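You operate a simulated robot arm through the tools that you are given. There is no shell and no other tool. Be economical: measure what you need, move in short steps, check, and stop when the job is done.

The job below is to be done with a simulated two-armed robot. You get a single attempt, and the scene is never put back.

JOB
Seat the green-band beaker in the feed stand and fill the cell in well B to the mark.
Fine: lower the stand's grey head, set the cell dial, push the blue paddle; other beakers, the other cell and both units' other controls stay as they are.

The check looks at the end state, three seconds after you hand in, the way a careful person would. Anything else that was tipped, shoved, dropped, spilled or broken makes it a failure.

ROBOT AND FRAMES
Two 7-joint arms with fingered hands on one trunk, on a base that drives. Base frame: it is fixed to the floor where the robot stands at the start and does not move with it; the origin is under the middle of the robot, x ahead of it, y to its left, z up. Lengths are in mm, angles in rad, forces in N, time in s.
The left shoulder is at the start at [60, 166, 977], the right one opposite. With the tool pointing down near the work surface each hand reaches from about 340 to 860 mm from the robot's upright axis, wherever it stands, measured 20 degrees to its own side. Places, roughly: blue paddle of the tall unit [600, -600, 1000]; cell dial of the tall unit [600, -600, 1100]; clamp dial of the cell holder [600, -400, 900]; clear cover of the low unit [700, -100, 1000]; drain valve of the tall unit [600, -500, 1000]; grey head of the feed stand [600, -800, 1100]; heat dial of the tall unit [700, -700, 1100]; power switch of the tall unit [600, -400, 1000]; seat of the feed stand [600, -800, 900]; start button of the low unit [700, -300, 1000]; start button of the tall unit [600, -500, 1100]; stir switch of the low unit [700, -300, 1000]. Payload 5 kg a hand.
The TCP of each hand is the grasp point between the finger pads, 32 mm short of the fingertips. In the tool frame z runs along the fingers and y along their closing line. The gripper opens to 160 mm. The gripper's body begins 89 mm behind the TCP. The gripper is a hand of 3 fingers: y runs from the thumb to the fingers, the wrist lies at [0, 0, -267] in the tool frame, and closing takes about 1.5 s.
Orientation is that of the tool frame in the base frame, as [roll, pitch, yaw] about the fixed x, y, z axes, in that order (R = Rz(yaw) Ry(pitch) Rx(roll)). With the fingers straight down and closing along the base's y, the tool's x points along the base's -x, its y along +y and its z along -z.

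CONTROLS
- The arms move only by the tool send_rows. It takes "left_motion", "right_motion" or both (then of equal length, played together; a hand with none holds still); each is a list of rows, each an object of numbers (a shift or turn left out is 0, a gripper value left out holds the last): "x", "y", "z": the shift along the tool's x, y, z in mm; "rx", "ry", "rz": the turn, a rotation vector about the tool's x, y, z in rad; "jaw": the gripper command, from -1 (fully open) to 1 (shut), values between in proportion. In form: [{"x": .., "y": .., "z": .., "rx": .., "ry": .., "rz": .., "jaw": ..}, ...]. A call has 1 to 8 rows; each row is the pose to reach, as a shift and turn from the pose commanded when the call began, along the tool's axes at that moment. A row lasts 0.2 s, in which the tool goes at most 50 mm and 0.15 rad; a call with a longer step from one row to the next is refused whole, and so is a gripper value outside its range. Where a pose cannot be reached the arm comes as near as it can. A force on the tool above 40 N (or 10 N above the force at the start of the call, whichever is more), or a blocked arm, ends the call early, and 0.2 s more pass. Each finger travels about 45 mm/s and halts on what it meets, pressing with about 32 N; the grip force reading is that of the motor and also rises with nothing between the fingers. The clock runs only during rows and for 0.2 s after the last one: add rows that repeat a pose to give the fingers time. It gives the time, the measured TCP pose, the force on the tool (base axes), the opening and the grip force at its end, in the units of the frame above (readings bear some noise), with the torque about the TCP (base axes, N m) and any sound that the robot's microphone picked up.
- Cameras (640 x 400 px; columns grow to the right, rows downward): "scene" is now at [25.7, -53.1, 1618.6]; the picture's right is [-0.60, -0.80, -0.00], its down [-0.55, 0.41, -0.73] and it looks along [0.59, -0.44, -0.68] (base axes); focal length 282 px, centre (320, 200). "left" rides on the left gripper at [-65, -4, -116] in its tool frame; the picture's right is [0.06, -1.00, 0.00], its down [0.87, 0.05, -0.49] and it looks along [0.49, 0.03, 0.87] (tool axes); focal length 261 px, centre (320, 200). "right" rides on the right gripper at [65, -4, -116] in its tool frame; the picture's right is [0.06, 1.00, 0.00], its down [-0.87, 0.05, -0.49] and it looks along [-0.49, 0.03, 0.87] (tool axes); focal length 261 px, centre (320, 200). There is no depth. A picture from a camera that has moved, and an enlarged one, comes with that camera's place and axes in the base frame and with its lens. The place of the scene camera against the robot may be out by one fixed shift of up to 12 mm in any direction.
- get_image(camera): a new picture of that camera. The clock stands still meanwhile.
- move_column(by): slides the trunk up (or, below 0, down) by that many mm; the arms and the scene camera ride with it, the base frame stays. It gives what a move gives, with no picture.
- roll_base(legs): drives the robot by 1 to 6 legs, each [ahead, turn to the left] in mm and rad, along the robot's own axes; the way and the turn of a leg run together, so that a leg with both is an arc; at most 1500 mm and 3.142 rad a leg. The arms and the cameras ride along, it lands a little off, and it stops where it bumps. It gives what a move gives.
- set_grasp(shape, hand): the hand has 3 fingers and takes this shape, open, in about a second: jaw (thumb against the fingers, like two jaws); tri (thumb and two fingers); tip (a fingertip pinch); poke (one finger out to press); point (the index stretched); flat (the hand flat); cup (the hand cupped); fist (a fist). The gripper value then closes the fingers along that shape, each until it touches; the sizes above hold for jaw. It gives what a move gives, with no picture.
- aim_head(pan, tilt): turns the head with the scene camera to pan (to the left, within 1.501 rad either way) and tilt (down, from -0.506 to 1.204), counted from straight ahead of the robot. It gives what a move gives.
- enlarge(camera, box): a new picture of the part [left, top, right, bottom] of that camera's present view, enlarged. The clock stands still meanwhile.
- finish_job(): hands the job in; it is judged then, once.

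Go step by step. Nothing tells you exact positions but the pictures and the camera data: compare them with the known pose of the tool, close in by small moves and look again before you grip or let go. The budget is 120 turns and 92 pictures, counting those below and the enlarged ones. Unless the task says otherwise, let go and move clear before handing in, and close with one line.

The tools are called after ">>>" as a command line: name --argument value ..., lists and objects as JSON in quotes. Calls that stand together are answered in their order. send_rows: Moves the arms, as the interface text tells. Its arguments: {"type":"object","properties":{"left_motion":{"type":"array","items":{"type":"object","properties":{"x":{"type":"number"},"y":{"type":"number"},"z":{"type":"number"},"rx":{"type":"number"},"ry":{"type":"number"},"rz":{"type":"number"},"jaw":{"type":"number"}}}},"right_motion":{"type":"array","items":{"type":"object","properties":{"x":{"type":"number"},"y":{"type":"number"},"z":{"type":"number"},"rx":{"type":"number"},"ry":{"type":"number"},"rz":{"type":"number"},"jaw":{"type":"number"}}}}},"required":[]} The other tools are called the same way: move_column (by) slides the trunk up or down; set_grasp (shape, hand) gives the hand a shape; roll_base (legs) drives the base; aim_head (pan, tilt) turns the head that bears the scene camera; get_image (camera) takes a picture; enlarge (camera, box) takes an enlarged picture of a part of a camera's view; finish_job () hands the job in.

At the start:

```text
time: 0.0
left_eef_pos: [446.9, -56.7, 1301.7]
left_tool_rot: [-3.141, -0.001, -3.141]
left_wrist_force: [0.9, -0.2, 0.3]
left_wrist_torque: [-0.02, 0.03, -0.01]
left_gripper_width: 160.1
left_grasp_force: 0.1
left_shape: jaw
right_eef_pos: [301.2, -439.9, 1346.5]
right_tool_rot: [3.141, 0.0, 3.141]
right_wrist_force: [0.2, -0.1, -0.5]
right_wrist_torque: [0.0, 0.01, -0.02]
right_gripper_width: 159.9
right_grasp_force: 0.1
right_shape: jaw
trunk travel left (down, up): [-525.0, 65.0]
robot x, y, heading: [-0.2, 1.6, -0.001]
head pan, tilt: [-0.639, 0.75]
```

scene: 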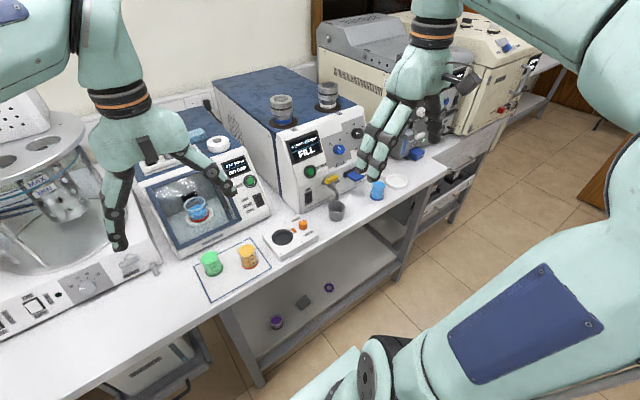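
right: 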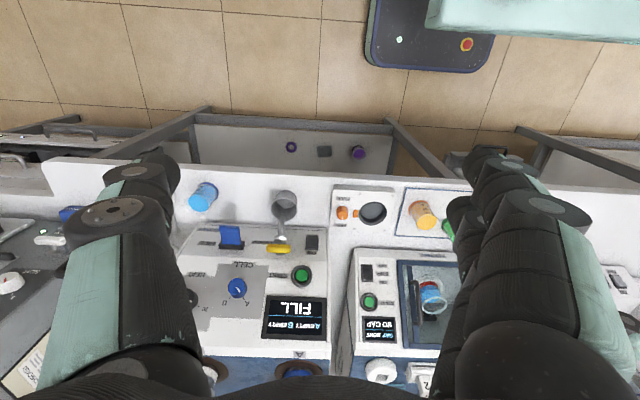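
left: 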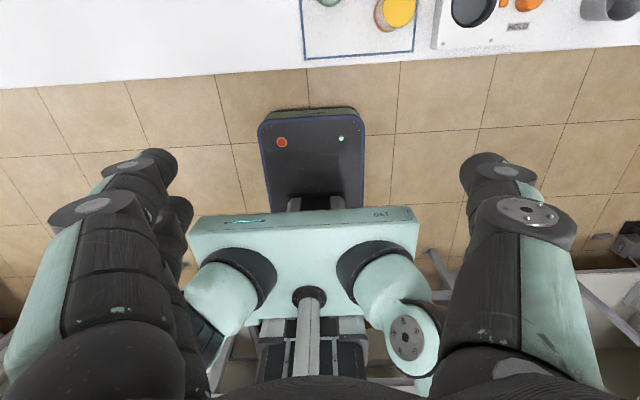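

I see the bench with the tall unit, the low unit, a tray with green and orange beakers, and the cell holder. I need closer views first.

>>> enlarge --camera "scene" --box '[200, 60, 420, 200]'

>>> enlarge --camera "scene" --box '[180, 160, 400, 300]'

>>> enlarge --camera "right" --box '[150, 160, 470, 360]'

```text
2.86 times, centred on (310, 130) of scene
camera zoom: at [25.7, -53.1, 1618.6], right [-0.6, -0.8, 0.0], down [-0.55, 0.41, -0.73], along [0.59, -0.44, -0.68], focal length 807 px, centre (349, 400)
```

zoom: 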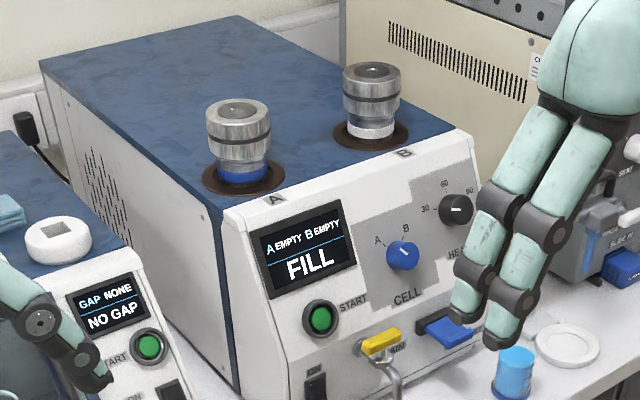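

```text
2.86 times, centred on (290, 230) of scene
camera zoom: at [25.7, -53.1, 1618.6], right [-0.6, -0.8, 0.0], down [-0.55, 0.41, -0.73], along [0.59, -0.44, -0.68], focal length 807 px, centre (406, 114)
```

zoom: 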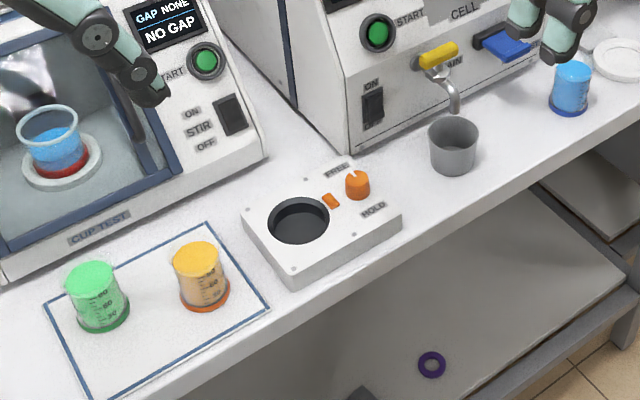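

```text
2.00 times, centred on (310, 260) of right
camera zoom: at [234.8, -443.4, 1462.0], right [-0.06, 1.0, 0.0], down [0.87, 0.05, 0.49], along [0.49, 0.03, -0.87], focal length 521 px, centre (340, 80)
```

zoom: 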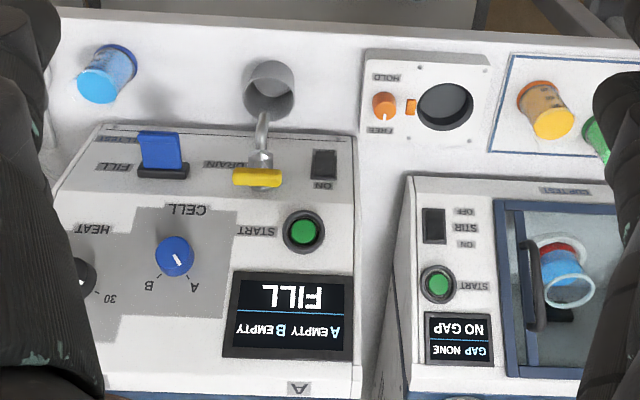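

The right hand hides the feed stand, and the stand is out of reach from here. I'll back off, shift about 380 mm to the right, and return facing the bench.

>>> roll_base --legs '[[-150, 0], [0, -1.571], [380, 0], [0, 1.571], [150, 0]]'

```text
time: 12.3
left_eef_pos: [453.7, -418.9, 1300.6]
left_tool_rot: [3.141, -0.001, -3.111]
left_wrist_force: [0.5, 0.2, 0.1]
left_wrist_torque: [-0.02, 0.08, 0.04]
left_gripper_width: 159.8
left_grasp_force: 0.0
left_shape: jaw
right_eef_pos: [321.4, -805.7, 1345.8]
right_tool_rot: [3.141, -0.002, -3.11]
right_wrist_force: [0.0, -0.1, -0.2]
right_wrist_torque: [-0.01, 0.08, -0.01]
right_gripper_width: 160.0
right_grasp_force: 0.1
right_shape: jaw
trunk travel left (down, up): [-525.0, 65.0]
robot x, y, heading: [4.0, -378.0, 0.032]
head pan, tilt: [-0.639, 0.75]
```

>>> get_image --camera "scene"

>>> get_image --camera "right"

```text
85 pictures are left
camera scene: at [33.5, -428.4, 1618.6], right [-0.57, -0.82, 0.0], down [-0.56, 0.39, -0.73], along [0.6, -0.42, -0.68], focal length 282 px, centre (320, 200)
```

scene: 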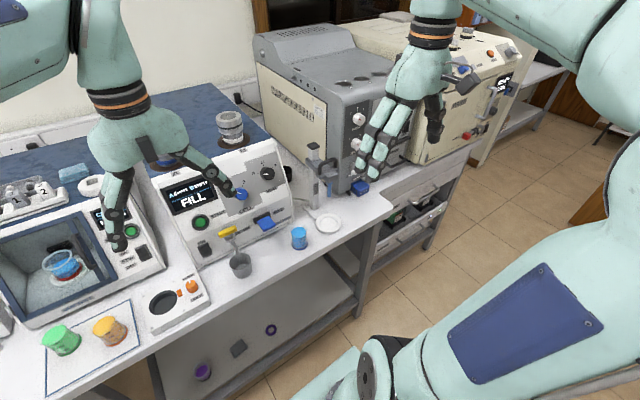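

```text
84 pictures are left
camera right: at [254.9, -812.2, 1461.6], right [-0.09, 1.0, 0.0], down [0.87, 0.08, 0.49], along [0.49, 0.05, -0.87], focal length 261 px, centre (320, 200)
```

right: 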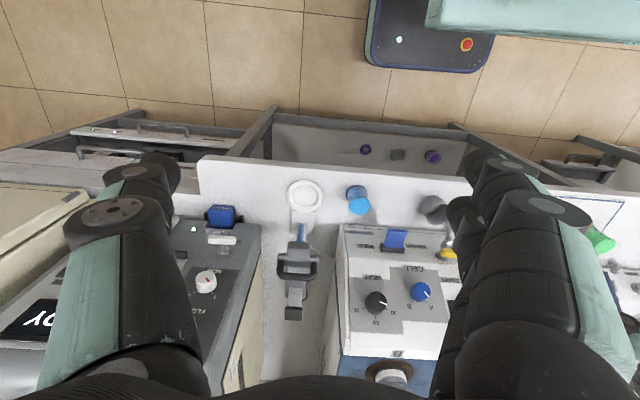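

>>> enlarge --camera "scene" --box '[270, 120, 400, 240]'

>>> enlarge --camera "right" --box '[240, 160, 470, 340]'

>>> enlarge --camera "scene" --box '[20, 200, 280, 380]'

```text
3.33 times, centred on (335, 180) of scene
camera zoom: at [33.5, -428.4, 1618.6], right [-0.57, -0.82, 0.0], down [-0.56, 0.39, -0.73], along [0.6, -0.42, -0.68], focal length 942 px, centre (270, 267)
```

zoom: 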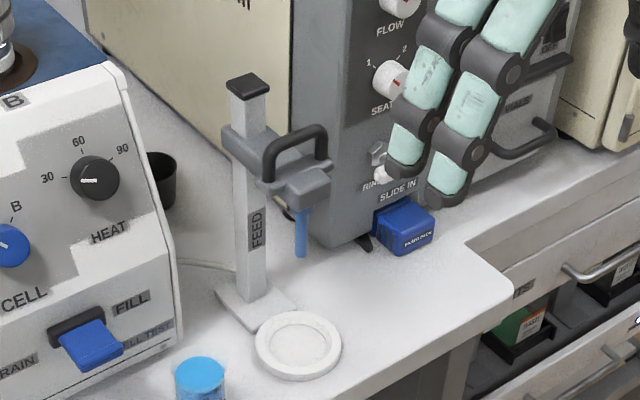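

```text
2.22 times, centred on (355, 250) of right
camera zoom: at [254.9, -812.2, 1461.6], right [-0.09, 1.0, 0.0], down [0.87, 0.08, 0.49], along [0.49, 0.05, -0.87], focal length 579 px, centre (242, 89)
```

zoom: 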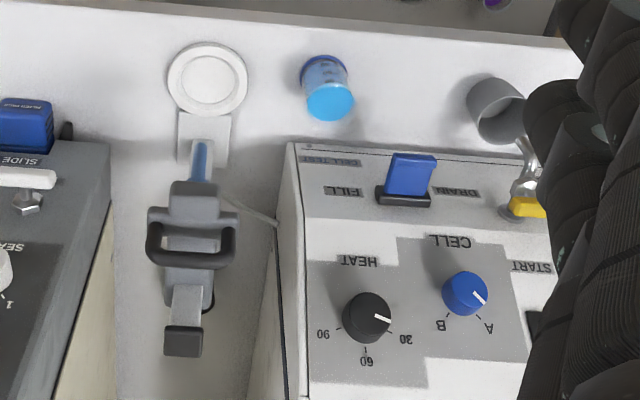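

```text
2.22 times, centred on (150, 290) of scene
camera zoom: at [33.5, -428.4, 1618.6], right [-0.57, -0.82, 0.0], down [-0.56, 0.39, -0.73], along [0.6, -0.42, -0.68], focal length 628 px, centre (698, 0)
```

zoom: 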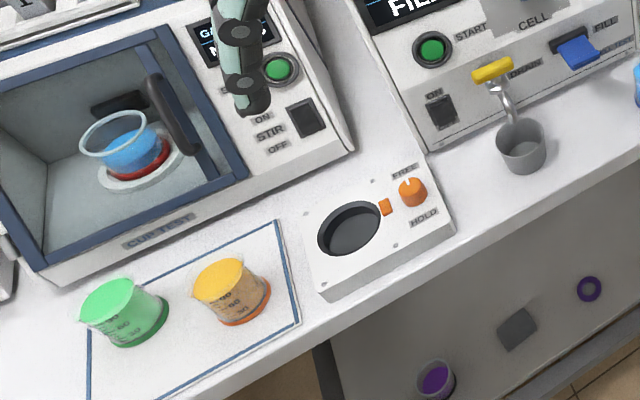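

The stand has its seat at about (555, -820), with the head and feed tube above it at z of about 1030 and up. The green beaker is near (600, -80). I'll shift 150 mm back to the left so the right arm reaches both without driving while it carries the beaker.

>>> roll_base --legs '[[-120, 0], [0, 1.54], [150, 0], [0, -1.571], [120, 0]]'

>>> aim_head --pan 0.1 --tilt 0.85

>>> get_image --camera "scene"

```text
time: 23.2
left_eef_pos: [449.2, -266.2, 1299.8]
left_tool_rot: [3.141, -0.003, -3.106]
left_wrist_force: [-0.1, -0.4, -0.8]
left_wrist_torque: [0.0, 0.11, 0.01]
left_gripper_width: 159.8
left_grasp_force: 0.1
left_shape: jaw
right_eef_pos: [316.6, -653.9, 1345.7]
right_tool_rot: [-3.142, -0.003, -3.107]
right_wrist_force: [0.6, -0.4, -0.2]
right_wrist_torque: [0.04, 0.06, 0.0]
right_gripper_width: 160.0
right_grasp_force: 0.1
right_shape: jaw
trunk travel left (down, up): [-525.0, 65.0]
robot x, y, heading: [1.5, -222.4, 0.034]
head pan, tilt: [-0.639, 0.75]
```

```text
time: 24.3
left_eef_pos: [448.0, -265.4, 1301.3]
left_tool_rot: [3.14, -0.002, -3.106]
left_wrist_force: [-0.2, -1.0, 0.3]
left_wrist_torque: [-0.01, -0.02, 0.0]
left_gripper_width: 159.8
left_grasp_force: 0.1
left_shape: jaw
right_eef_pos: [314.8, -652.2, 1345.5]
right_tool_rot: [-3.142, 0.0, -3.107]
right_wrist_force: [0.8, -0.4, -0.3]
right_wrist_torque: [-0.03, -0.03, 0.02]
right_gripper_width: 160.0
right_grasp_force: 0.0
right_shape: jaw
trunk travel left (down, up): [-525.0, 65.0]
robot x, y, heading: [3.1, -224.5, 0.034]
head pan, tilt: [0.099, 0.85]
```

```text
80 pictures are left
camera scene: at [35.6, -218.8, 1610.6], right [0.13, -0.99, 0.0], down [-0.74, -0.1, -0.66], along [0.65, 0.09, -0.75], focal length 282 px, centre (320, 200)
```

scene: 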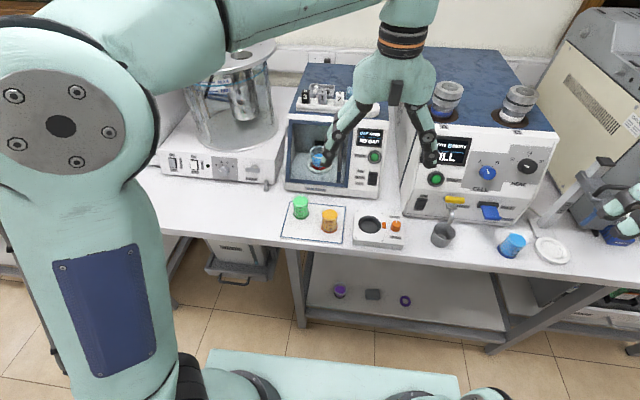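

The left hand hangs in front of the bench, so I'll move it left and out of the way. The right hand tilts forward at the same time.

>>> send_rows --left_motion '[{"y": 48, "z": -5}, {"y": 96, "z": -10}, {"y": 144, "z": -15}, {"y": 192, "z": -20}, {"y": 240, "z": -25}, {"y": 288, "z": -30}, {"y": 336, "z": -35}, {"y": 384, "z": -40}]' --right_motion '[{"ry": -0.14}, {"ry": -0.28}, {"ry": -0.42}, {"ry": -0.56}, {"ry": -0.7}, {"ry": -0.8, "y": 30}, {"ry": -0.8, "y": 60}, {"ry": -0.8, "y": 100}]'

>>> get_image --camera "scene"

>>> get_image --camera "right"

```text
time: 26.1
left_eef_pos: [432.4, 122.4, 1337.4]
left_tool_rot: [-3.14, 0.001, -3.107]
left_wrist_force: [-0.6, 0.1, 0.2]
left_wrist_torque: [-0.06, 0.01, -0.03]
left_gripper_width: 159.7
left_grasp_force: 0.0
left_shape: jaw
right_eef_pos: [310.5, -551.4, 1346.5]
right_tool_rot: [3.141, 0.802, -3.108]
right_wrist_force: [0.3, 0.2, 0.2]
right_wrist_torque: [-0.05, 0.0, -0.03]
right_gripper_width: 159.9
right_grasp_force: 0.1
right_shape: jaw
trunk travel left (down, up): [-525.0, 65.0]
robot x, y, heading: [0.1, -223.1, 0.034]
head pan, tilt: [0.099, 0.85]
```

```text
79 pictures are left
camera scene: at [35.4, -216.9, 1610.6], right [0.13, -0.99, 0.0], down [-0.74, -0.1, -0.66], along [0.65, 0.09, -0.75], focal length 282 px, centre (320, 200)
```

scene: 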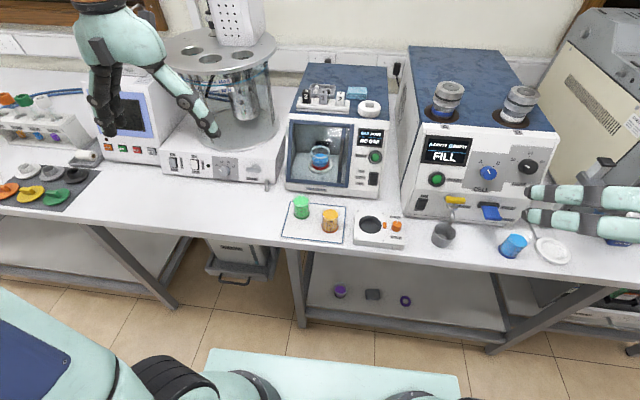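

```text
78 pictures are left
camera right: at [182.4, -560.7, 1380.7], right [-0.08, 1.0, -0.04], down [0.25, 0.06, 0.97], along [0.96, 0.06, -0.25], focal length 261 px, centre (320, 200)
```

right: 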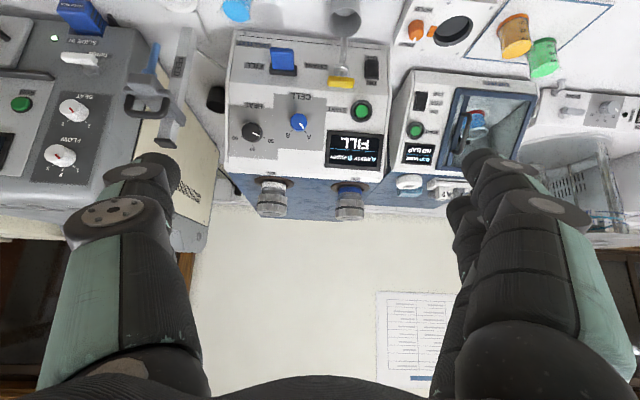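

>>> send_rows --right_motion '[{"y": 48}, {"y": 96}, {"y": 144}, {"y": 192}, {"y": 240}, {"y": 288}, {"y": 336}, {"y": 384}]'

>>> send_rows --right_motion '[{"x": 10, "y": 10, "z": 42}, {"x": 20, "y": 25, "z": 82}, {"x": 30, "y": 40, "z": 120}, {"x": 40, "y": 50, "z": 155, "jaw": -0.4}, {"x": 50, "y": 60, "z": 190}, {"x": 60, "y": 78, "z": 225}, {"x": 60, "y": 78, "z": 225}]'

>>> get_image --camera "right"

>>> get_image --camera "scene"

```text
time: 27.9
left_eef_pos: [432.8, 121.4, 1338.3]
left_tool_rot: [-3.141, 0.0, -3.105]
left_wrist_force: [-0.4, 1.1, 0.8]
left_wrist_torque: [-0.08, 0.02, 0.0]
left_gripper_width: 160.1
left_grasp_force: 0.1
left_shape: jaw
right_eef_pos: [296.5, -168.3, 1345.5]
right_tool_rot: [3.14, 0.798, -3.11]
right_wrist_force: [-1.4, 0.4, -0.1]
right_wrist_torque: [-0.03, -0.04, -0.08]
right_gripper_width: 160.0
right_grasp_force: 0.0
right_shape: jaw
trunk travel left (down, up): [-525.0, 65.0]
robot x, y, heading: [-3.6, -223.4, 0.035]
head pan, tilt: [0.099, 0.85]
```

```text
time: 29.5
left_eef_pos: [433.4, 120.2, 1339.5]
left_tool_rot: [3.141, 0.001, -3.108]
left_wrist_force: [-0.5, 0.1, 0.2]
left_wrist_torque: [0.01, 0.02, 0.0]
left_gripper_width: 159.7
left_grasp_force: 0.1
left_shape: jaw
right_eef_pos: [400.1, -77.9, 1170.5]
right_tool_rot: [2.962, 0.734, 3.096]
right_wrist_force: [-0.1, 0.0, -0.8]
right_wrist_torque: [0.01, -0.02, 0.02]
right_gripper_width: 112.3
right_grasp_force: 0.0
right_shape: jaw
trunk travel left (down, up): [-525.0, 65.0]
robot x, y, heading: [-0.3, -225.2, 0.036]
head pan, tilt: [0.099, 0.85]
stopped in row 7 (right hand): the arm was blocked; the commanded pose is now the measured one
```

```text
77 pictures are left
camera right: at [274.4, -95.6, 1211.4], right [-0.12, 0.99, 0.09], down [0.31, -0.05, 0.95], along [0.94, 0.14, -0.3], focal length 261 px, centre (320, 200)
```

right: 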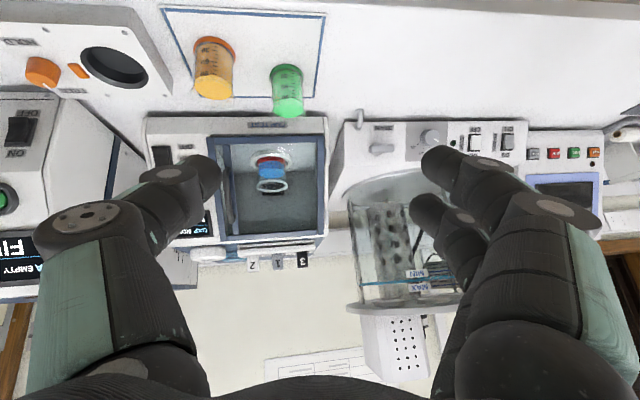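

```text
76 pictures are left
camera scene: at [35.3, -219.0, 1610.6], right [0.13, -0.99, 0.0], down [-0.74, -0.1, -0.66], along [0.65, 0.09, -0.75], focal length 282 px, centre (320, 200)
```

scene: 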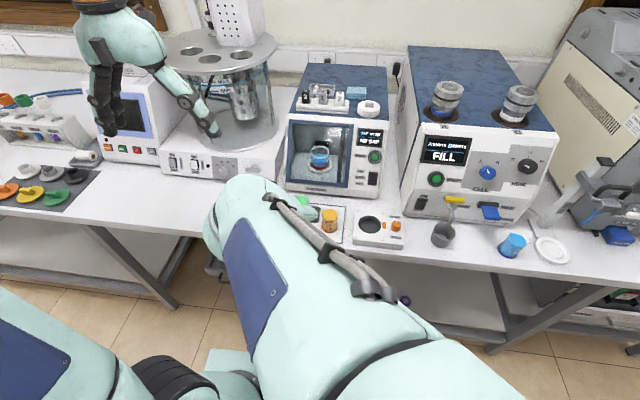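

The arm hits its joint limit reaching that far across. I'll retract it, drive left so the beaker sits to the robot's right, then grasp.

>>> send_rows --right_motion '[{"x": -12, "z": -40}, {"x": -24, "z": -80}, {"x": -36, "y": -20, "z": -120}, {"x": -50, "y": -60, "z": -150}, {"x": -50, "y": -105, "z": -165}, {"x": -50, "y": -150, "z": -170}, {"x": -50, "y": -198, "z": -170}, {"x": -50, "y": -246, "z": -170}]'

>>> roll_base --legs '[[-120, 0], [0, 1.535], [280, 0], [0, -1.571], [120, 0]]'

```text
refused: row 4 steps farther than a row can; nothing moved
```

```text
time: 41.0
left_eef_pos: [461.3, 360.5, 1337.6]
left_tool_rot: [3.14, -0.004, 3.109]
left_wrist_force: [0.7, -0.6, -0.1]
left_wrist_torque: [0.0, 0.07, 0.0]
left_gripper_width: 159.9
left_grasp_force: 0.1
left_shape: jaw
right_eef_pos: [414.5, 166.5, 1169.9]
right_tool_rot: [2.964, 0.733, 3.026]
right_wrist_force: [0.6, -0.2, 0.2]
right_wrist_torque: [0.05, 0.04, 0.05]
right_gripper_width: 112.1
right_grasp_force: 0.0
right_shape: jaw
trunk travel left (down, up): [-525.0, 65.0]
robot x, y, heading: [-0.8, 43.7, -0.033]
head pan, tilt: [0.099, 0.85]
```

The base moved but the arm rows were refused. The hand is at (414, 166, 1170), so I'll straighten its orientation and bring it in front of the green beaker.

>>> send_rows --right_motion '[{"rx": 0.09, "ry": -0.035, "y": -45}, {"rx": 0.178, "ry": -0.067, "y": -90}, {"rx": 0.178, "ry": -0.067, "y": -135}, {"rx": 0.178, "ry": -0.067, "y": -180}, {"rx": 0.178, "ry": -0.067, "y": -225}, {"rx": 0.178, "ry": -0.067, "y": -225}]'

>>> get_image --camera "right"

>>> get_image --camera "scene"

```text
time: 42.4
left_eef_pos: [458.4, 360.8, 1337.9]
left_tool_rot: [3.14, -0.001, 3.108]
left_wrist_force: [0.2, -0.7, 0.2]
left_wrist_torque: [-0.01, 0.01, 0.0]
left_gripper_width: 160.2
left_grasp_force: 0.0
left_shape: jaw
right_eef_pos: [414.1, -55.6, 1141.0]
right_tool_rot: [3.139, 0.798, 3.019]
right_wrist_force: [-0.2, 0.4, -0.3]
right_wrist_torque: [-0.01, 0.02, -0.01]
right_gripper_width: 112.2
right_grasp_force: 0.1
right_shape: jaw
trunk travel left (down, up): [-525.0, 65.0]
robot x, y, heading: [0.8, 43.3, -0.035]
head pan, tilt: [0.099, 0.85]
```

```text
75 pictures are left
camera right: at [285.9, -44.5, 1176.1], right [0.08, 1.0, -0.04], down [0.26, 0.02, 0.97], along [0.96, -0.08, -0.26], focal length 261 px, centre (320, 200)
```

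right: 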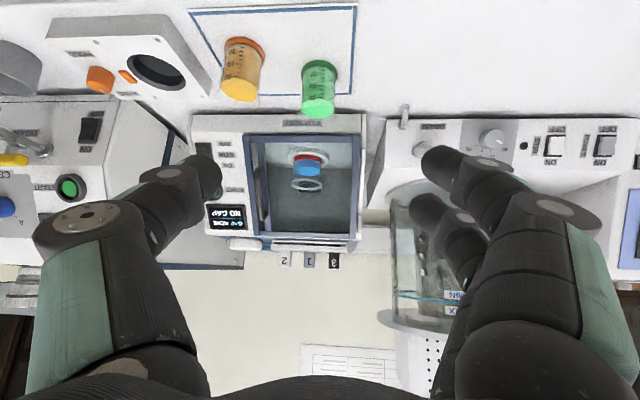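

```text
74 pictures are left
camera scene: at [39.5, 49.6, 1610.5], right [0.07, -1.0, 0.0], down [-0.75, -0.05, -0.66], along [0.66, 0.04, -0.75], focal length 282 px, centre (320, 200)
```

scene: 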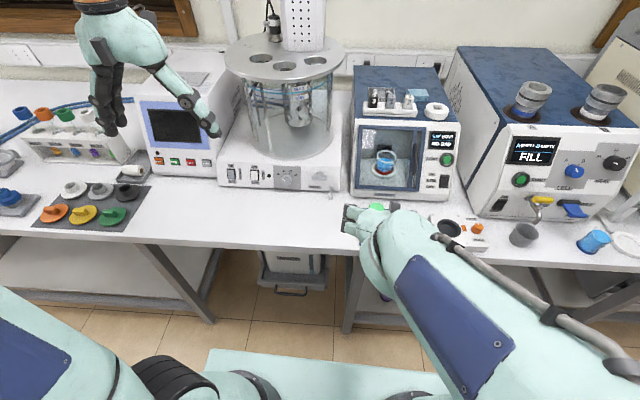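

Beaker foot looks to be at about (600, -79, 888), roughly 51 mm wide and 70 mm tall. I'll approach along the tool axis, stop short and check.

>>> send_rows --right_motion '[{"x": 4, "z": 40}, {"x": 8, "z": 80}, {"x": 12, "z": 120}, {"x": 16, "z": 160}, {"x": 18, "z": 190}, {"x": 18, "z": 190}]'

>>> get_image --camera "right"

>>> get_image --camera "scene"

```text
time: 43.8
left_eef_pos: [459.4, 360.0, 1338.4]
left_tool_rot: [3.14, -0.001, 3.11]
left_wrist_force: [-0.4, 0.3, 0.4]
left_wrist_torque: [0.02, 0.01, 0.02]
left_gripper_width: 159.8
left_grasp_force: 0.1
left_shape: jaw
right_eef_pos: [538.7, -70.2, 994.7]
right_tool_rot: [3.136, 0.8, 3.017]
right_wrist_force: [0.7, -0.2, -0.4]
right_wrist_torque: [0.03, -0.01, 0.02]
right_gripper_width: 112.1
right_grasp_force: 0.1
right_shape: jaw
right hand out of reach, approached as far as the arm can: row 1, 2
trunk travel left (down, up): [-525.0, 65.0]
robot x, y, heading: [3.6, 45.9, -0.028]
head pan, tilt: [0.099, 0.85]
```

```text
73 pictures are left
camera right: at [410.0, -59.7, 1029.5], right [0.07, 1.0, -0.04], down [0.26, 0.02, 0.97], along [0.96, -0.08, -0.25], focal length 261 px, centre (320, 200)
```

right: 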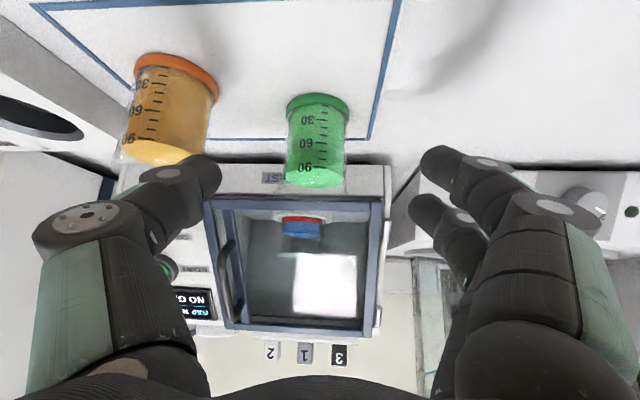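

```text
72 pictures are left
camera scene: at [38.7, 48.2, 1610.6], right [0.07, -1.0, 0.0], down [-0.75, -0.05, -0.66], along [0.66, 0.04, -0.75], focal length 282 px, centre (320, 200)
```

scene: 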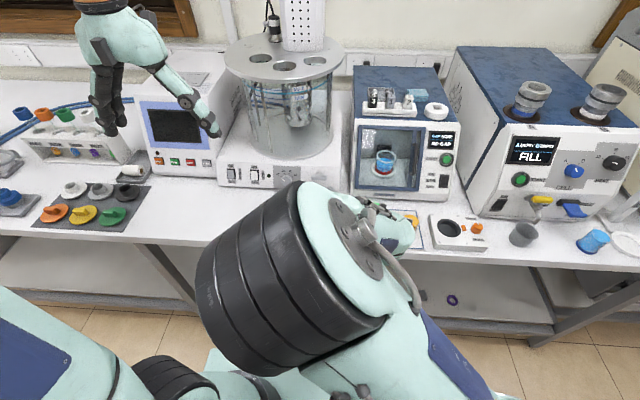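

The beaker now triangulates to about (582, -77), with its foot near z 905. I'll narrow the jaw a little and advance most of the rest.

>>> send_rows --right_motion '[{"jaw": -0.125}, {"x": 3, "z": 15}, {"x": 5, "z": 30}, {"x": 7, "z": 45}, {"x": 7, "z": 45}]'

>>> get_image --camera "right"

```text
time: 45.0
left_eef_pos: [458.9, 360.6, 1337.6]
left_tool_rot: [3.138, -0.001, 3.11]
left_wrist_force: [0.4, 0.6, -1.3]
left_wrist_torque: [0.0, 0.0, -0.03]
left_gripper_width: 159.9
left_grasp_force: 0.0
left_shape: jaw
right_eef_pos: [565.1, -75.6, 960.1]
right_tool_rot: [3.134, 0.798, 3.017]
right_wrist_force: [-0.2, -0.2, -0.1]
right_wrist_torque: [-0.01, -0.05, 0.03]
right_gripper_width: 90.5
right_grasp_force: 0.1
right_shape: jaw
trunk travel left (down, up): [-525.0, 65.0]
robot x, y, heading: [-2.4, 47.0, -0.03]
head pan, tilt: [0.099, 0.85]
```

```text
71 pictures are left
camera right: at [436.1, -63.2, 994.0], right [0.08, 1.0, -0.04], down [0.26, 0.02, 0.97], along [0.96, -0.08, -0.25], focal length 261 px, centre (320, 200)
```

right: 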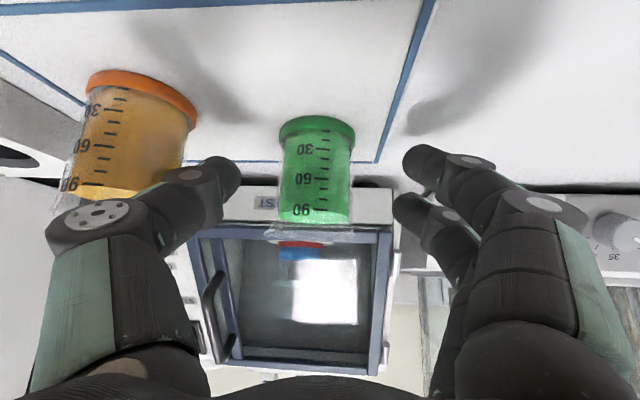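

>>> send_rows --right_motion '[{"x": 0.5, "z": 9}, {"x": 1, "z": 17}, {"x": 1, "z": 17}]'

>>> get_image --camera "right"

```text
time: 45.8
left_eef_pos: [459.6, 359.7, 1338.0]
left_tool_rot: [3.139, -0.002, 3.109]
left_wrist_force: [0.9, 0.2, 0.5]
left_wrist_torque: [-0.01, 0.02, 0.04]
left_gripper_width: 159.9
left_grasp_force: 0.1
left_shape: jaw
right_eef_pos: [575.8, -75.5, 947.3]
right_tool_rot: [3.134, 0.799, 3.017]
right_wrist_force: [-0.4, -0.2, -0.9]
right_wrist_torque: [-0.03, -0.03, 0.02]
right_gripper_width: 91.0
right_grasp_force: 0.1
right_shape: jaw
trunk travel left (down, up): [-525.0, 65.0]
robot x, y, heading: [0.5, 47.2, -0.028]
head pan, tilt: [0.099, 0.85]
```

```text
70 pictures are left
camera right: at [447.1, -63.8, 980.6], right [0.08, 1.0, -0.04], down [0.26, 0.02, 0.97], along [0.96, -0.08, -0.25], focal length 261 px, centre (320, 200)
```

right: 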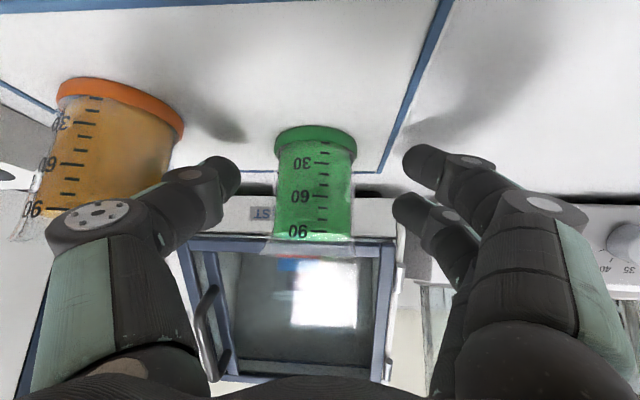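

>>> send_rows --right_motion '[{"x": -7, "z": 7}, {"x": -7, "z": 7, "jaw": 0.6}, {"x": -7, "z": 7}, {"x": -7, "z": 7}, {"x": -7, "z": 7}, {"x": -7, "z": 7}, {"x": -7, "z": 7}, {"x": -7, "z": 7}]'

>>> get_image --camera "right"

```text
time: 47.6
left_eef_pos: [459.8, 359.2, 1338.5]
left_tool_rot: [3.141, -0.001, 3.109]
left_wrist_force: [0.3, 0.0, -0.5]
left_wrist_torque: [0.0, 0.0, 0.03]
left_gripper_width: 159.6
left_grasp_force: 0.0
left_shape: jaw
right_eef_pos: [585.7, -76.6, 947.4]
right_tool_rot: [3.135, 0.798, 3.018]
right_wrist_force: [-0.1, -0.2, -0.5]
right_wrist_torque: [-0.03, 0.02, 0.04]
right_gripper_width: 40.3
right_grasp_force: 31.1
right_shape: jaw
trunk travel left (down, up): [-525.0, 65.0]
robot x, y, heading: [2.6, 48.2, -0.029]
head pan, tilt: [0.099, 0.85]
```

```text
69 pictures are left
camera right: at [457.0, -65.4, 980.9], right [0.08, 1.0, -0.04], down [0.26, 0.02, 0.97], along [0.96, -0.08, -0.25], focal length 261 px, centre (320, 200)
```

right: 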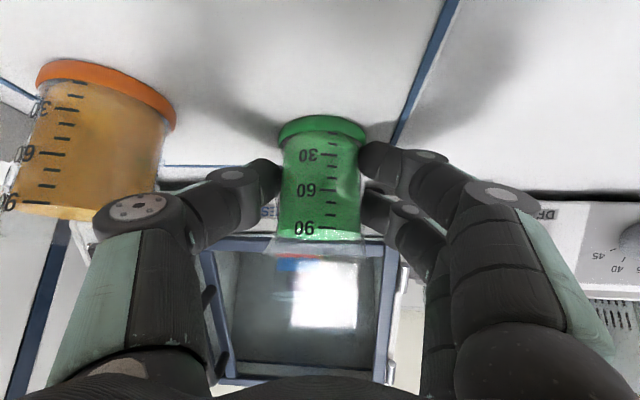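

It's gripped (40 mm, 31 N). I'll lift straight up by 40 mm and check.

>>> send_rows --right_motion '[{"x": -7.2, "z": -7}, {"x": -14.3, "z": -14}, {"x": -21.5, "z": -21}, {"x": -28.6, "z": -28}, {"x": -28.6, "z": -28}]'

>>> get_image --camera "right"

```text
time: 48.8
left_eef_pos: [458.8, 359.9, 1338.1]
left_tool_rot: [3.141, -0.002, 3.107]
left_wrist_force: [0.4, 0.5, 0.6]
left_wrist_torque: [-0.03, 0.01, 0.03]
left_gripper_width: 159.6
left_grasp_force: 0.1
left_shape: jaw
right_eef_pos: [585.4, -75.3, 986.9]
right_tool_rot: [3.137, 0.798, 3.018]
right_wrist_force: [-0.4, -0.6, -1.5]
right_wrist_torque: [0.0, 0.05, 0.0]
right_gripper_width: 40.1
right_grasp_force: 31.5
right_shape: jaw
trunk travel left (down, up): [-525.0, 65.0]
robot x, y, heading: [3.6, 48.9, -0.032]
head pan, tilt: [0.099, 0.85]
```

```text
68 pictures are left
camera right: at [457.0, -65.0, 1021.5], right [0.08, 1.0, -0.04], down [0.26, 0.02, 0.97], along [0.96, -0.08, -0.25], focal length 261 px, centre (320, 200)
```

right: 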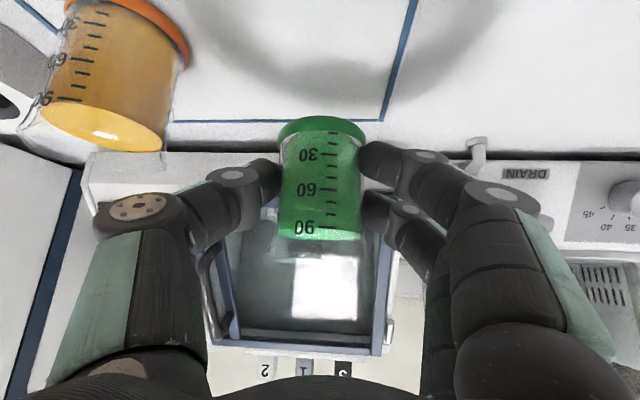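

The beaker is up and level. Next I'll raise and retract it, then drive right to about y = -500.

>>> send_rows --right_motion '[{"x": -20, "z": -20}, {"x": -36, "z": -42}, {"x": -30, "z": -80}, {"x": -14, "z": -115}, {"x": 4, "z": -145}, {"x": 22, "z": -175}, {"x": 40, "z": -200}, {"x": 40, "z": -200}]'

>>> get_image --camera "scene"

```text
time: 50.6
left_eef_pos: [459.4, 360.3, 1338.0]
left_tool_rot: [3.14, -0.002, 3.107]
left_wrist_force: [0.1, -0.1, -0.3]
left_wrist_torque: [0.01, -0.03, -0.01]
left_gripper_width: 159.8
left_grasp_force: 0.1
left_shape: jaw
right_eef_pos: [431.2, -40.1, 1113.1]
right_tool_rot: [3.141, 0.798, 3.024]
right_wrist_force: [-0.1, 0.1, -1.6]
right_wrist_torque: [0.02, 0.03, 0.02]
right_gripper_width: 40.0
right_grasp_force: 31.9
right_shape: jaw
right hand out of reach, approached as far as the arm can: row 6, 7, 8
trunk travel left (down, up): [-525.0, 65.0]
robot x, y, heading: [1.2, 45.5, -0.027]
head pan, tilt: [0.099, 0.85]
```

```text
67 pictures are left
camera scene: at [39.0, 49.4, 1610.6], right [0.07, -1.0, 0.0], down [-0.75, -0.05, -0.66], along [0.66, 0.04, -0.75], focal length 282 px, centre (320, 200)
```

scene: 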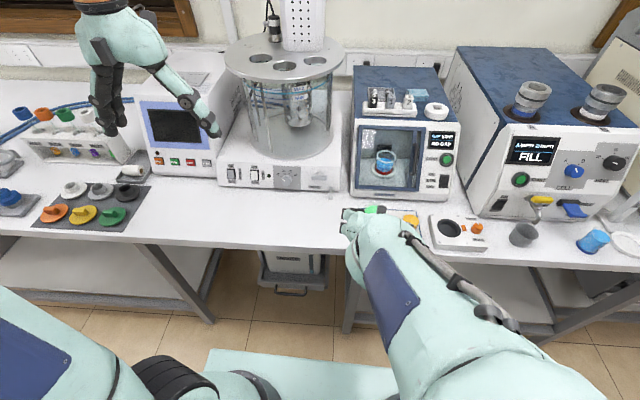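

>>> roll_base --legs '[[-150, 0], [0, -1.54], [545, 0], [0, 1.571], [150, 0]]'

>>> get_image --camera "right"

>>> aim_head --pan -0.4 --tilt 0.8

>>> get_image --camera "scene"

```text
time: 63.5
left_eef_pos: [455.9, -149.0, 1336.7]
left_tool_rot: [3.139, -0.005, -3.121]
left_wrist_force: [0.5, -0.4, -0.4]
left_wrist_torque: [-0.01, 0.07, -0.01]
left_gripper_width: 160.0
left_grasp_force: 0.1
left_shape: jaw
right_eef_pos: [447.8, -551.6, 1110.8]
right_tool_rot: [3.136, 0.796, 3.07]
right_wrist_force: [0.1, 0.3, -1.3]
right_wrist_torque: [0.01, 0.07, 0.03]
right_gripper_width: 39.7
right_grasp_force: 31.8
right_shape: jaw
trunk travel left (down, up): [-525.0, 65.0]
robot x, y, heading: [15.9, -487.0, 0.019]
head pan, tilt: [0.099, 0.85]
```

```text
66 pictures are left
camera right: at [319.6, -547.7, 1146.4], right [0.02, 1.0, -0.04], down [0.26, 0.03, 0.97], along [0.97, -0.03, -0.26], focal length 261 px, centre (320, 200)
```

right: 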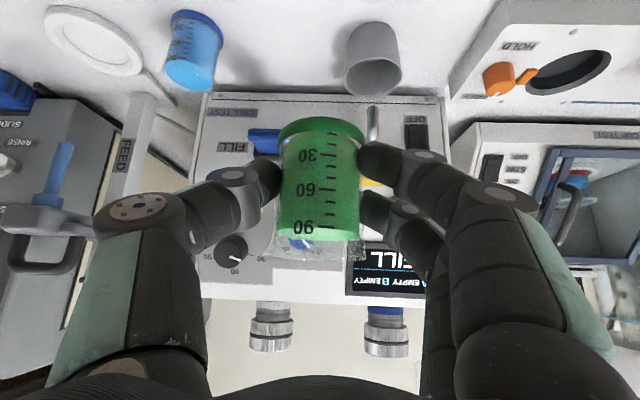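

```text
time: 64.4
left_eef_pos: [453.4, -149.9, 1336.6]
left_tool_rot: [3.141, 0.0, -3.121]
left_wrist_force: [0.5, 1.6, -0.3]
left_wrist_torque: [0.02, 0.0, 0.0]
left_gripper_width: 159.6
left_grasp_force: 0.0
left_shape: jaw
right_eef_pos: [447.8, -552.7, 1112.2]
right_tool_rot: [3.136, 0.796, 3.071]
right_wrist_force: [0.3, 0.6, -1.3]
right_wrist_torque: [-0.01, 0.02, -0.01]
right_gripper_width: 39.5
right_grasp_force: 32.3
right_shape: jaw
trunk travel left (down, up): [-525.0, 65.0]
robot x, y, heading: [14.0, -489.8, 0.023]
head pan, tilt: [-0.4, 0.799]
```

```text
65 pictures are left
camera scene: at [48.0, -521.4, 1614.6], right [-0.37, -0.93, 0.0], down [-0.67, 0.26, -0.7], along [0.65, -0.26, -0.72], focal length 282 px, centre (320, 200)
```

scene: 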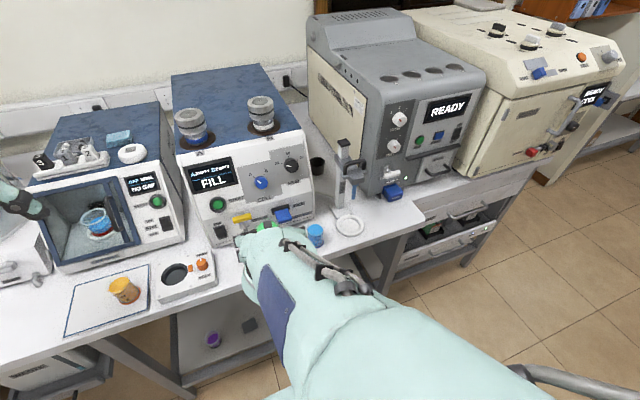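

The beaker is still held upright. I'll move sideways to line up in front of the seat.

>>> send_rows --right_motion '[{"y": -40}, {"y": -84}, {"y": -128}, {"y": -172}, {"y": -216}, {"y": -250}, {"y": -264}, {"y": -264}]'

>>> get_image --camera "right"

>>> get_image --camera "scene"

```text
time: 66.2
left_eef_pos: [452.8, -148.4, 1338.6]
left_tool_rot: [3.139, -0.002, -3.118]
left_wrist_force: [0.8, 0.4, -0.1]
left_wrist_torque: [-0.02, 0.02, 0.02]
left_gripper_width: 159.9
left_grasp_force: 0.1
left_shape: jaw
right_eef_pos: [461.6, -832.8, 1144.0]
right_tool_rot: [3.135, 0.796, 3.073]
right_wrist_force: [0.5, 0.3, -1.0]
right_wrist_torque: [0.01, -0.01, -0.01]
right_gripper_width: 39.3
right_grasp_force: 31.8
right_shape: jaw
right hand out of reach, approached as far as the arm can: row 1, 2, 3, 4, 5, 6, 7, 8
trunk travel left (down, up): [-525.0, 65.0]
robot x, y, heading: [13.8, -486.3, 0.023]
head pan, tilt: [-0.4, 0.799]
```

```text
64 pictures are left
camera right: at [332.8, -829.0, 1179.0], right [0.02, 1.0, -0.04], down [0.26, 0.03, 0.96], along [0.97, -0.03, -0.26], focal length 261 px, centre (320, 200)
```

right: 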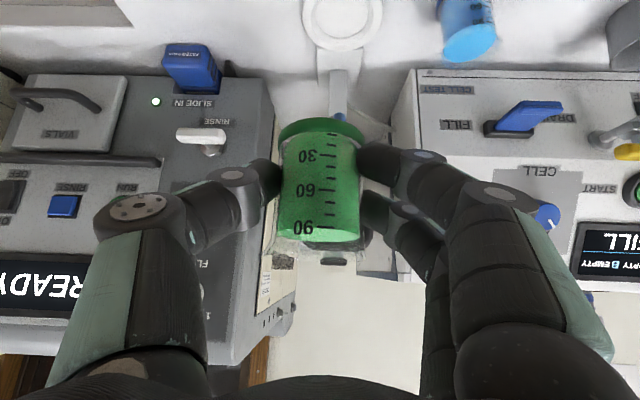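

```text
63 pictures are left
camera scene: at [48.0, -521.0, 1614.6], right [-0.37, -0.93, 0.0], down [-0.67, 0.26, -0.7], along [0.65, -0.26, -0.72], focal length 282 px, centre (320, 200)
```

scene: 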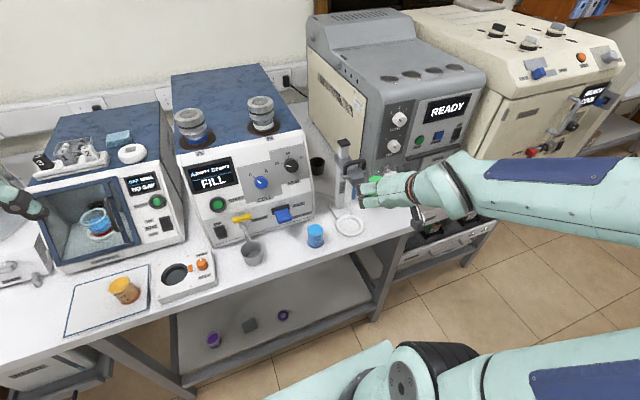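

The arm drifted because the pose was too close in. I'll go lower and slightly forward, still in front of the stand, then remeasure.

>>> send_rows --right_motion '[{"x": 15, "z": 24}, {"x": 30, "z": 48}, {"x": 45, "z": 72}, {"x": 60, "z": 96}, {"x": 75, "z": 118}, {"x": 75, "z": 118}]'

>>> get_image --camera "right"

>>> enlarge --camera "scene" --box '[280, 120, 440, 250]'

```text
time: 67.8
left_eef_pos: [452.5, -150.0, 1338.1]
left_tool_rot: [3.139, -0.002, -3.12]
left_wrist_force: [-0.1, -0.1, 1.0]
left_wrist_torque: [0.03, 0.0, 0.01]
left_gripper_width: 160.0
left_grasp_force: 0.0
left_shape: jaw
right_eef_pos: [552.6, -622.4, 1111.2]
right_tool_rot: [-3.089, 0.982, -2.677]
right_wrist_force: [-1.1, 0.0, -0.9]
right_wrist_torque: [0.02, 0.0, 0.03]
right_gripper_width: 40.0
right_grasp_force: 31.7
right_shape: jaw
right hand out of reach, approached as far as the arm can: row 1, 2, 3, 4, 5, 6
trunk travel left (down, up): [-525.0, 65.0]
robot x, y, heading: [15.6, -486.7, 0.023]
head pan, tilt: [-0.4, 0.799]
stopped in row 6 (right hand): the arm was blocked; the commanded pose is now the measured one
```

```text
62 pictures are left
camera right: at [432.4, -680.1, 1121.4], right [-0.44, 0.9, -0.08], down [0.03, 0.11, 0.99], along [0.9, 0.43, -0.07], focal length 261 px, centre (320, 200)
```

right: 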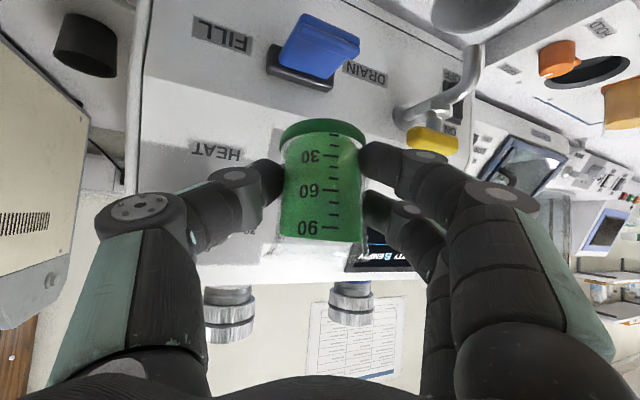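

```text
3.08 times, centred on (360, 185) of scene
camera zoom: at [48.4, -523.3, 1614.5], right [-0.37, -0.93, 0.0], down [-0.67, 0.27, -0.7], along [0.65, -0.26, -0.72], focal length 869 px, centre (197, 246)
```

zoom: 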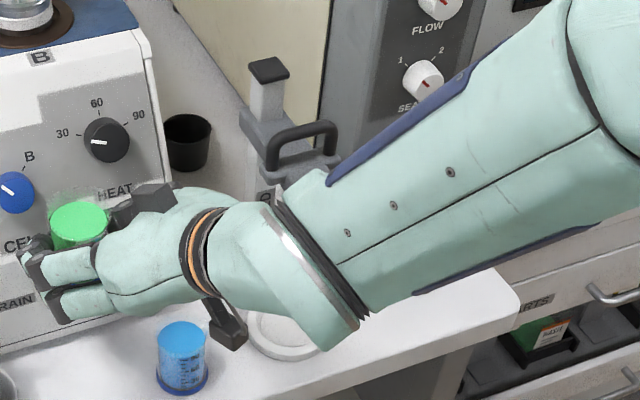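

The arm took a bad inverse solution because it is too close to the shoulder, and swung left in front of the tall unit. The beaker is still held, with low force. I'll drive the base straight back to clear everything and get reach.

>>> roll_base --legs '[[-200, 0]]'

>>> get_image --camera "scene"

>>> get_image --camera "right"

```text
time: 69.4
left_eef_pos: [253.7, -154.3, 1338.0]
left_tool_rot: [3.139, 0.001, -3.124]
left_wrist_force: [-0.8, 0.1, -0.1]
left_wrist_torque: [0.01, -0.04, 0.0]
left_gripper_width: 159.8
left_grasp_force: 0.0
left_shape: jaw
right_eef_pos: [351.1, -629.2, 1112.2]
right_tool_rot: [-3.084, 0.985, -2.679]
right_wrist_force: [0.1, -0.1, -1.1]
right_wrist_torque: [-0.01, 0.02, 0.02]
right_gripper_width: 39.7
right_grasp_force: 32.0
right_shape: jaw
trunk travel left (down, up): [-525.0, 65.0]
robot x, y, heading: [-184.3, -491.6, 0.022]
head pan, tilt: [-0.4, 0.799]
```

```text
60 pictures are left
camera scene: at [-152.9, -525.9, 1614.7], right [-0.37, -0.93, 0.0], down [-0.66, 0.27, -0.7], along [0.65, -0.26, -0.72], focal length 282 px, centre (320, 200)
```

scene: 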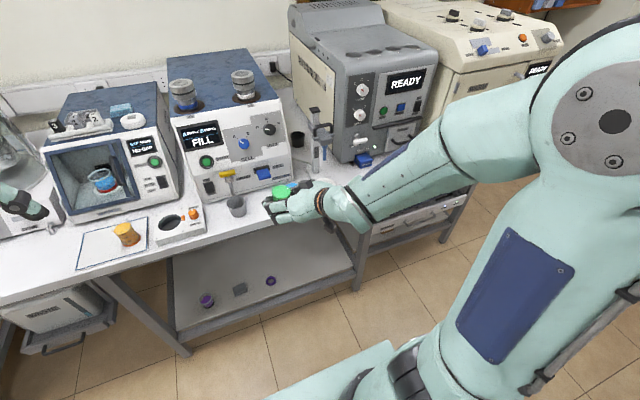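

```text
59 pictures are left
camera right: at [231.0, -685.0, 1122.4], right [-0.43, 0.9, -0.08], down [0.03, 0.11, 0.99], along [0.9, 0.43, -0.07], focal length 261 px, centre (320, 200)
```

right: 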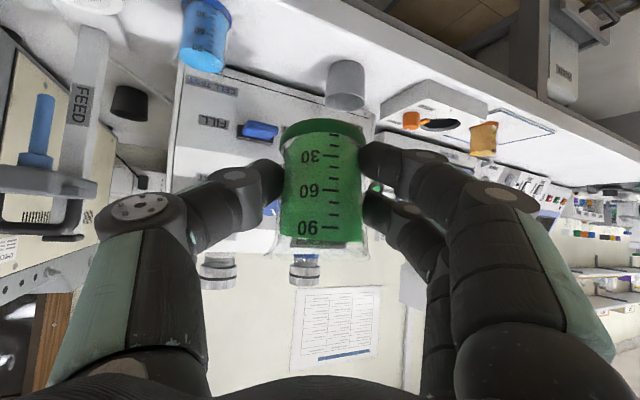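

>>> send_rows --right_motion '[{"rx": -0.029, "ry": 0.093}, {"rx": -0.058, "ry": 0.185}, {"rx": -0.058, "ry": 0.185}]'

```text
time: 70.2
left_eef_pos: [255.2, -153.6, 1338.3]
left_tool_rot: [3.139, -0.002, -3.125]
left_wrist_force: [-0.5, 0.5, 0.3]
left_wrist_torque: [-0.03, -0.02, 0.0]
left_gripper_width: 159.6
left_grasp_force: 0.2
left_shape: jaw
right_eef_pos: [350.7, -628.8, 1111.5]
right_tool_rot: [3.136, 0.796, -2.689]
right_wrist_force: [-0.2, -0.6, -1.4]
right_wrist_torque: [-0.04, 0.04, -0.01]
right_gripper_width: 39.7
right_grasp_force: 32.1
right_shape: jaw
trunk travel left (down, up): [-525.0, 65.0]
robot x, y, heading: [-184.1, -491.0, 0.017]
head pan, tilt: [-0.4, 0.799]
```

>>> send_rows --right_motion '[{"rx": 0.079, "rz": 0.077, "x": 12, "y": -34, "z": -12}, {"rx": 0.157, "rz": 0.154, "x": 23, "y": -68, "z": -24}, {"rx": 0.236, "rz": 0.231, "x": 35, "y": -103, "z": -36}, {"rx": 0.314, "rz": 0.308, "x": 46, "y": -137, "z": -47}, {"rx": 0.393, "rz": 0.385, "x": 58, "y": -171, "z": -59}, {"rx": 0.393, "rz": 0.385, "x": 58, "y": -171, "z": -59}]'

>>> get_image --camera "right"

>>> get_image --camera "scene"

```text
time: 71.6
left_eef_pos: [255.9, -154.9, 1337.9]
left_tool_rot: [3.141, -0.003, -3.124]
left_wrist_force: [0.2, -0.3, -1.1]
left_wrist_torque: [-0.03, -0.03, 0.03]
left_gripper_width: 159.8
left_grasp_force: 0.1
left_shape: jaw
right_eef_pos: [353.6, -817.7, 1108.0]
right_tool_rot: [3.135, 0.798, 3.047]
right_wrist_force: [0.2, 0.2, -0.9]
right_wrist_torque: [-0.01, 0.03, -0.01]
right_gripper_width: 39.7
right_grasp_force: 31.7
right_shape: jaw
trunk travel left (down, up): [-525.0, 65.0]
robot x, y, heading: [-184.0, -491.5, 0.02]
head pan, tilt: [-0.4, 0.799]
```

```text
58 pictures are left
camera right: at [226.1, -810.3, 1144.4], right [0.05, 1.0, -0.04], down [0.26, 0.03, 0.97], along [0.96, -0.06, -0.26], focal length 261 px, centre (320, 200)
```

right: 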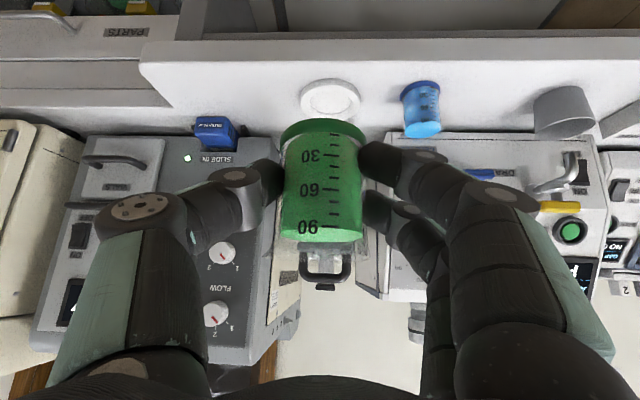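

```text
57 pictures are left
camera scene: at [-151.3, -525.5, 1614.6], right [-0.37, -0.93, 0.0], down [-0.67, 0.27, -0.7], along [0.65, -0.26, -0.72], focal length 282 px, centre (320, 200)
```

scene: 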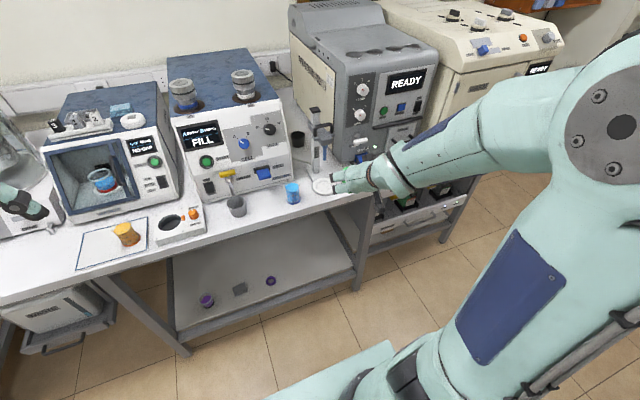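

The arm tracks well from here, and the seat reads about (552, -820, 905). I'll lower the beaker in front of the stand to z of about 972.

>>> send_rows --right_motion '[{"x": 16, "z": 32}, {"x": 32, "z": 64, "y": 1}, {"x": 48, "z": 97, "y": 1.4}, {"x": 64.5, "z": 128.6, "y": 1.4}, {"x": 64.5, "z": 128.6, "y": 1.4}]'

>>> get_image --camera "right"

```text
time: 72.8
left_eef_pos: [256.0, -152.7, 1336.8]
left_tool_rot: [-3.141, -0.003, -3.125]
left_wrist_force: [0.5, 0.0, -0.7]
left_wrist_torque: [-0.02, 0.0, -0.04]
left_gripper_width: 159.9
left_grasp_force: 0.1
left_shape: jaw
right_eef_pos: [397.3, -817.0, 983.1]
right_tool_rot: [3.132, 0.792, 3.048]
right_wrist_force: [-0.3, 0.3, -3.8]
right_wrist_torque: [-0.05, -0.05, -0.02]
right_gripper_width: 39.1
right_grasp_force: 32.4
right_shape: jaw
right hand out of reach, approached as far as the arm can: row 4, 5
trunk travel left (down, up): [-525.0, 65.0]
robot x, y, heading: [-186.8, -490.8, 0.023]
head pan, tilt: [-0.4, 0.799]
```

```text
56 pictures are left
camera right: at [269.2, -810.9, 1018.3], right [0.04, 1.0, -0.04], down [0.26, 0.03, 0.96], along [0.96, -0.05, -0.26], focal length 261 px, centre (320, 200)
```

right: 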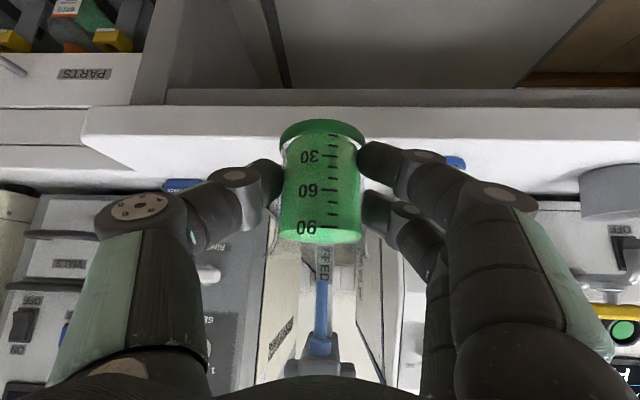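

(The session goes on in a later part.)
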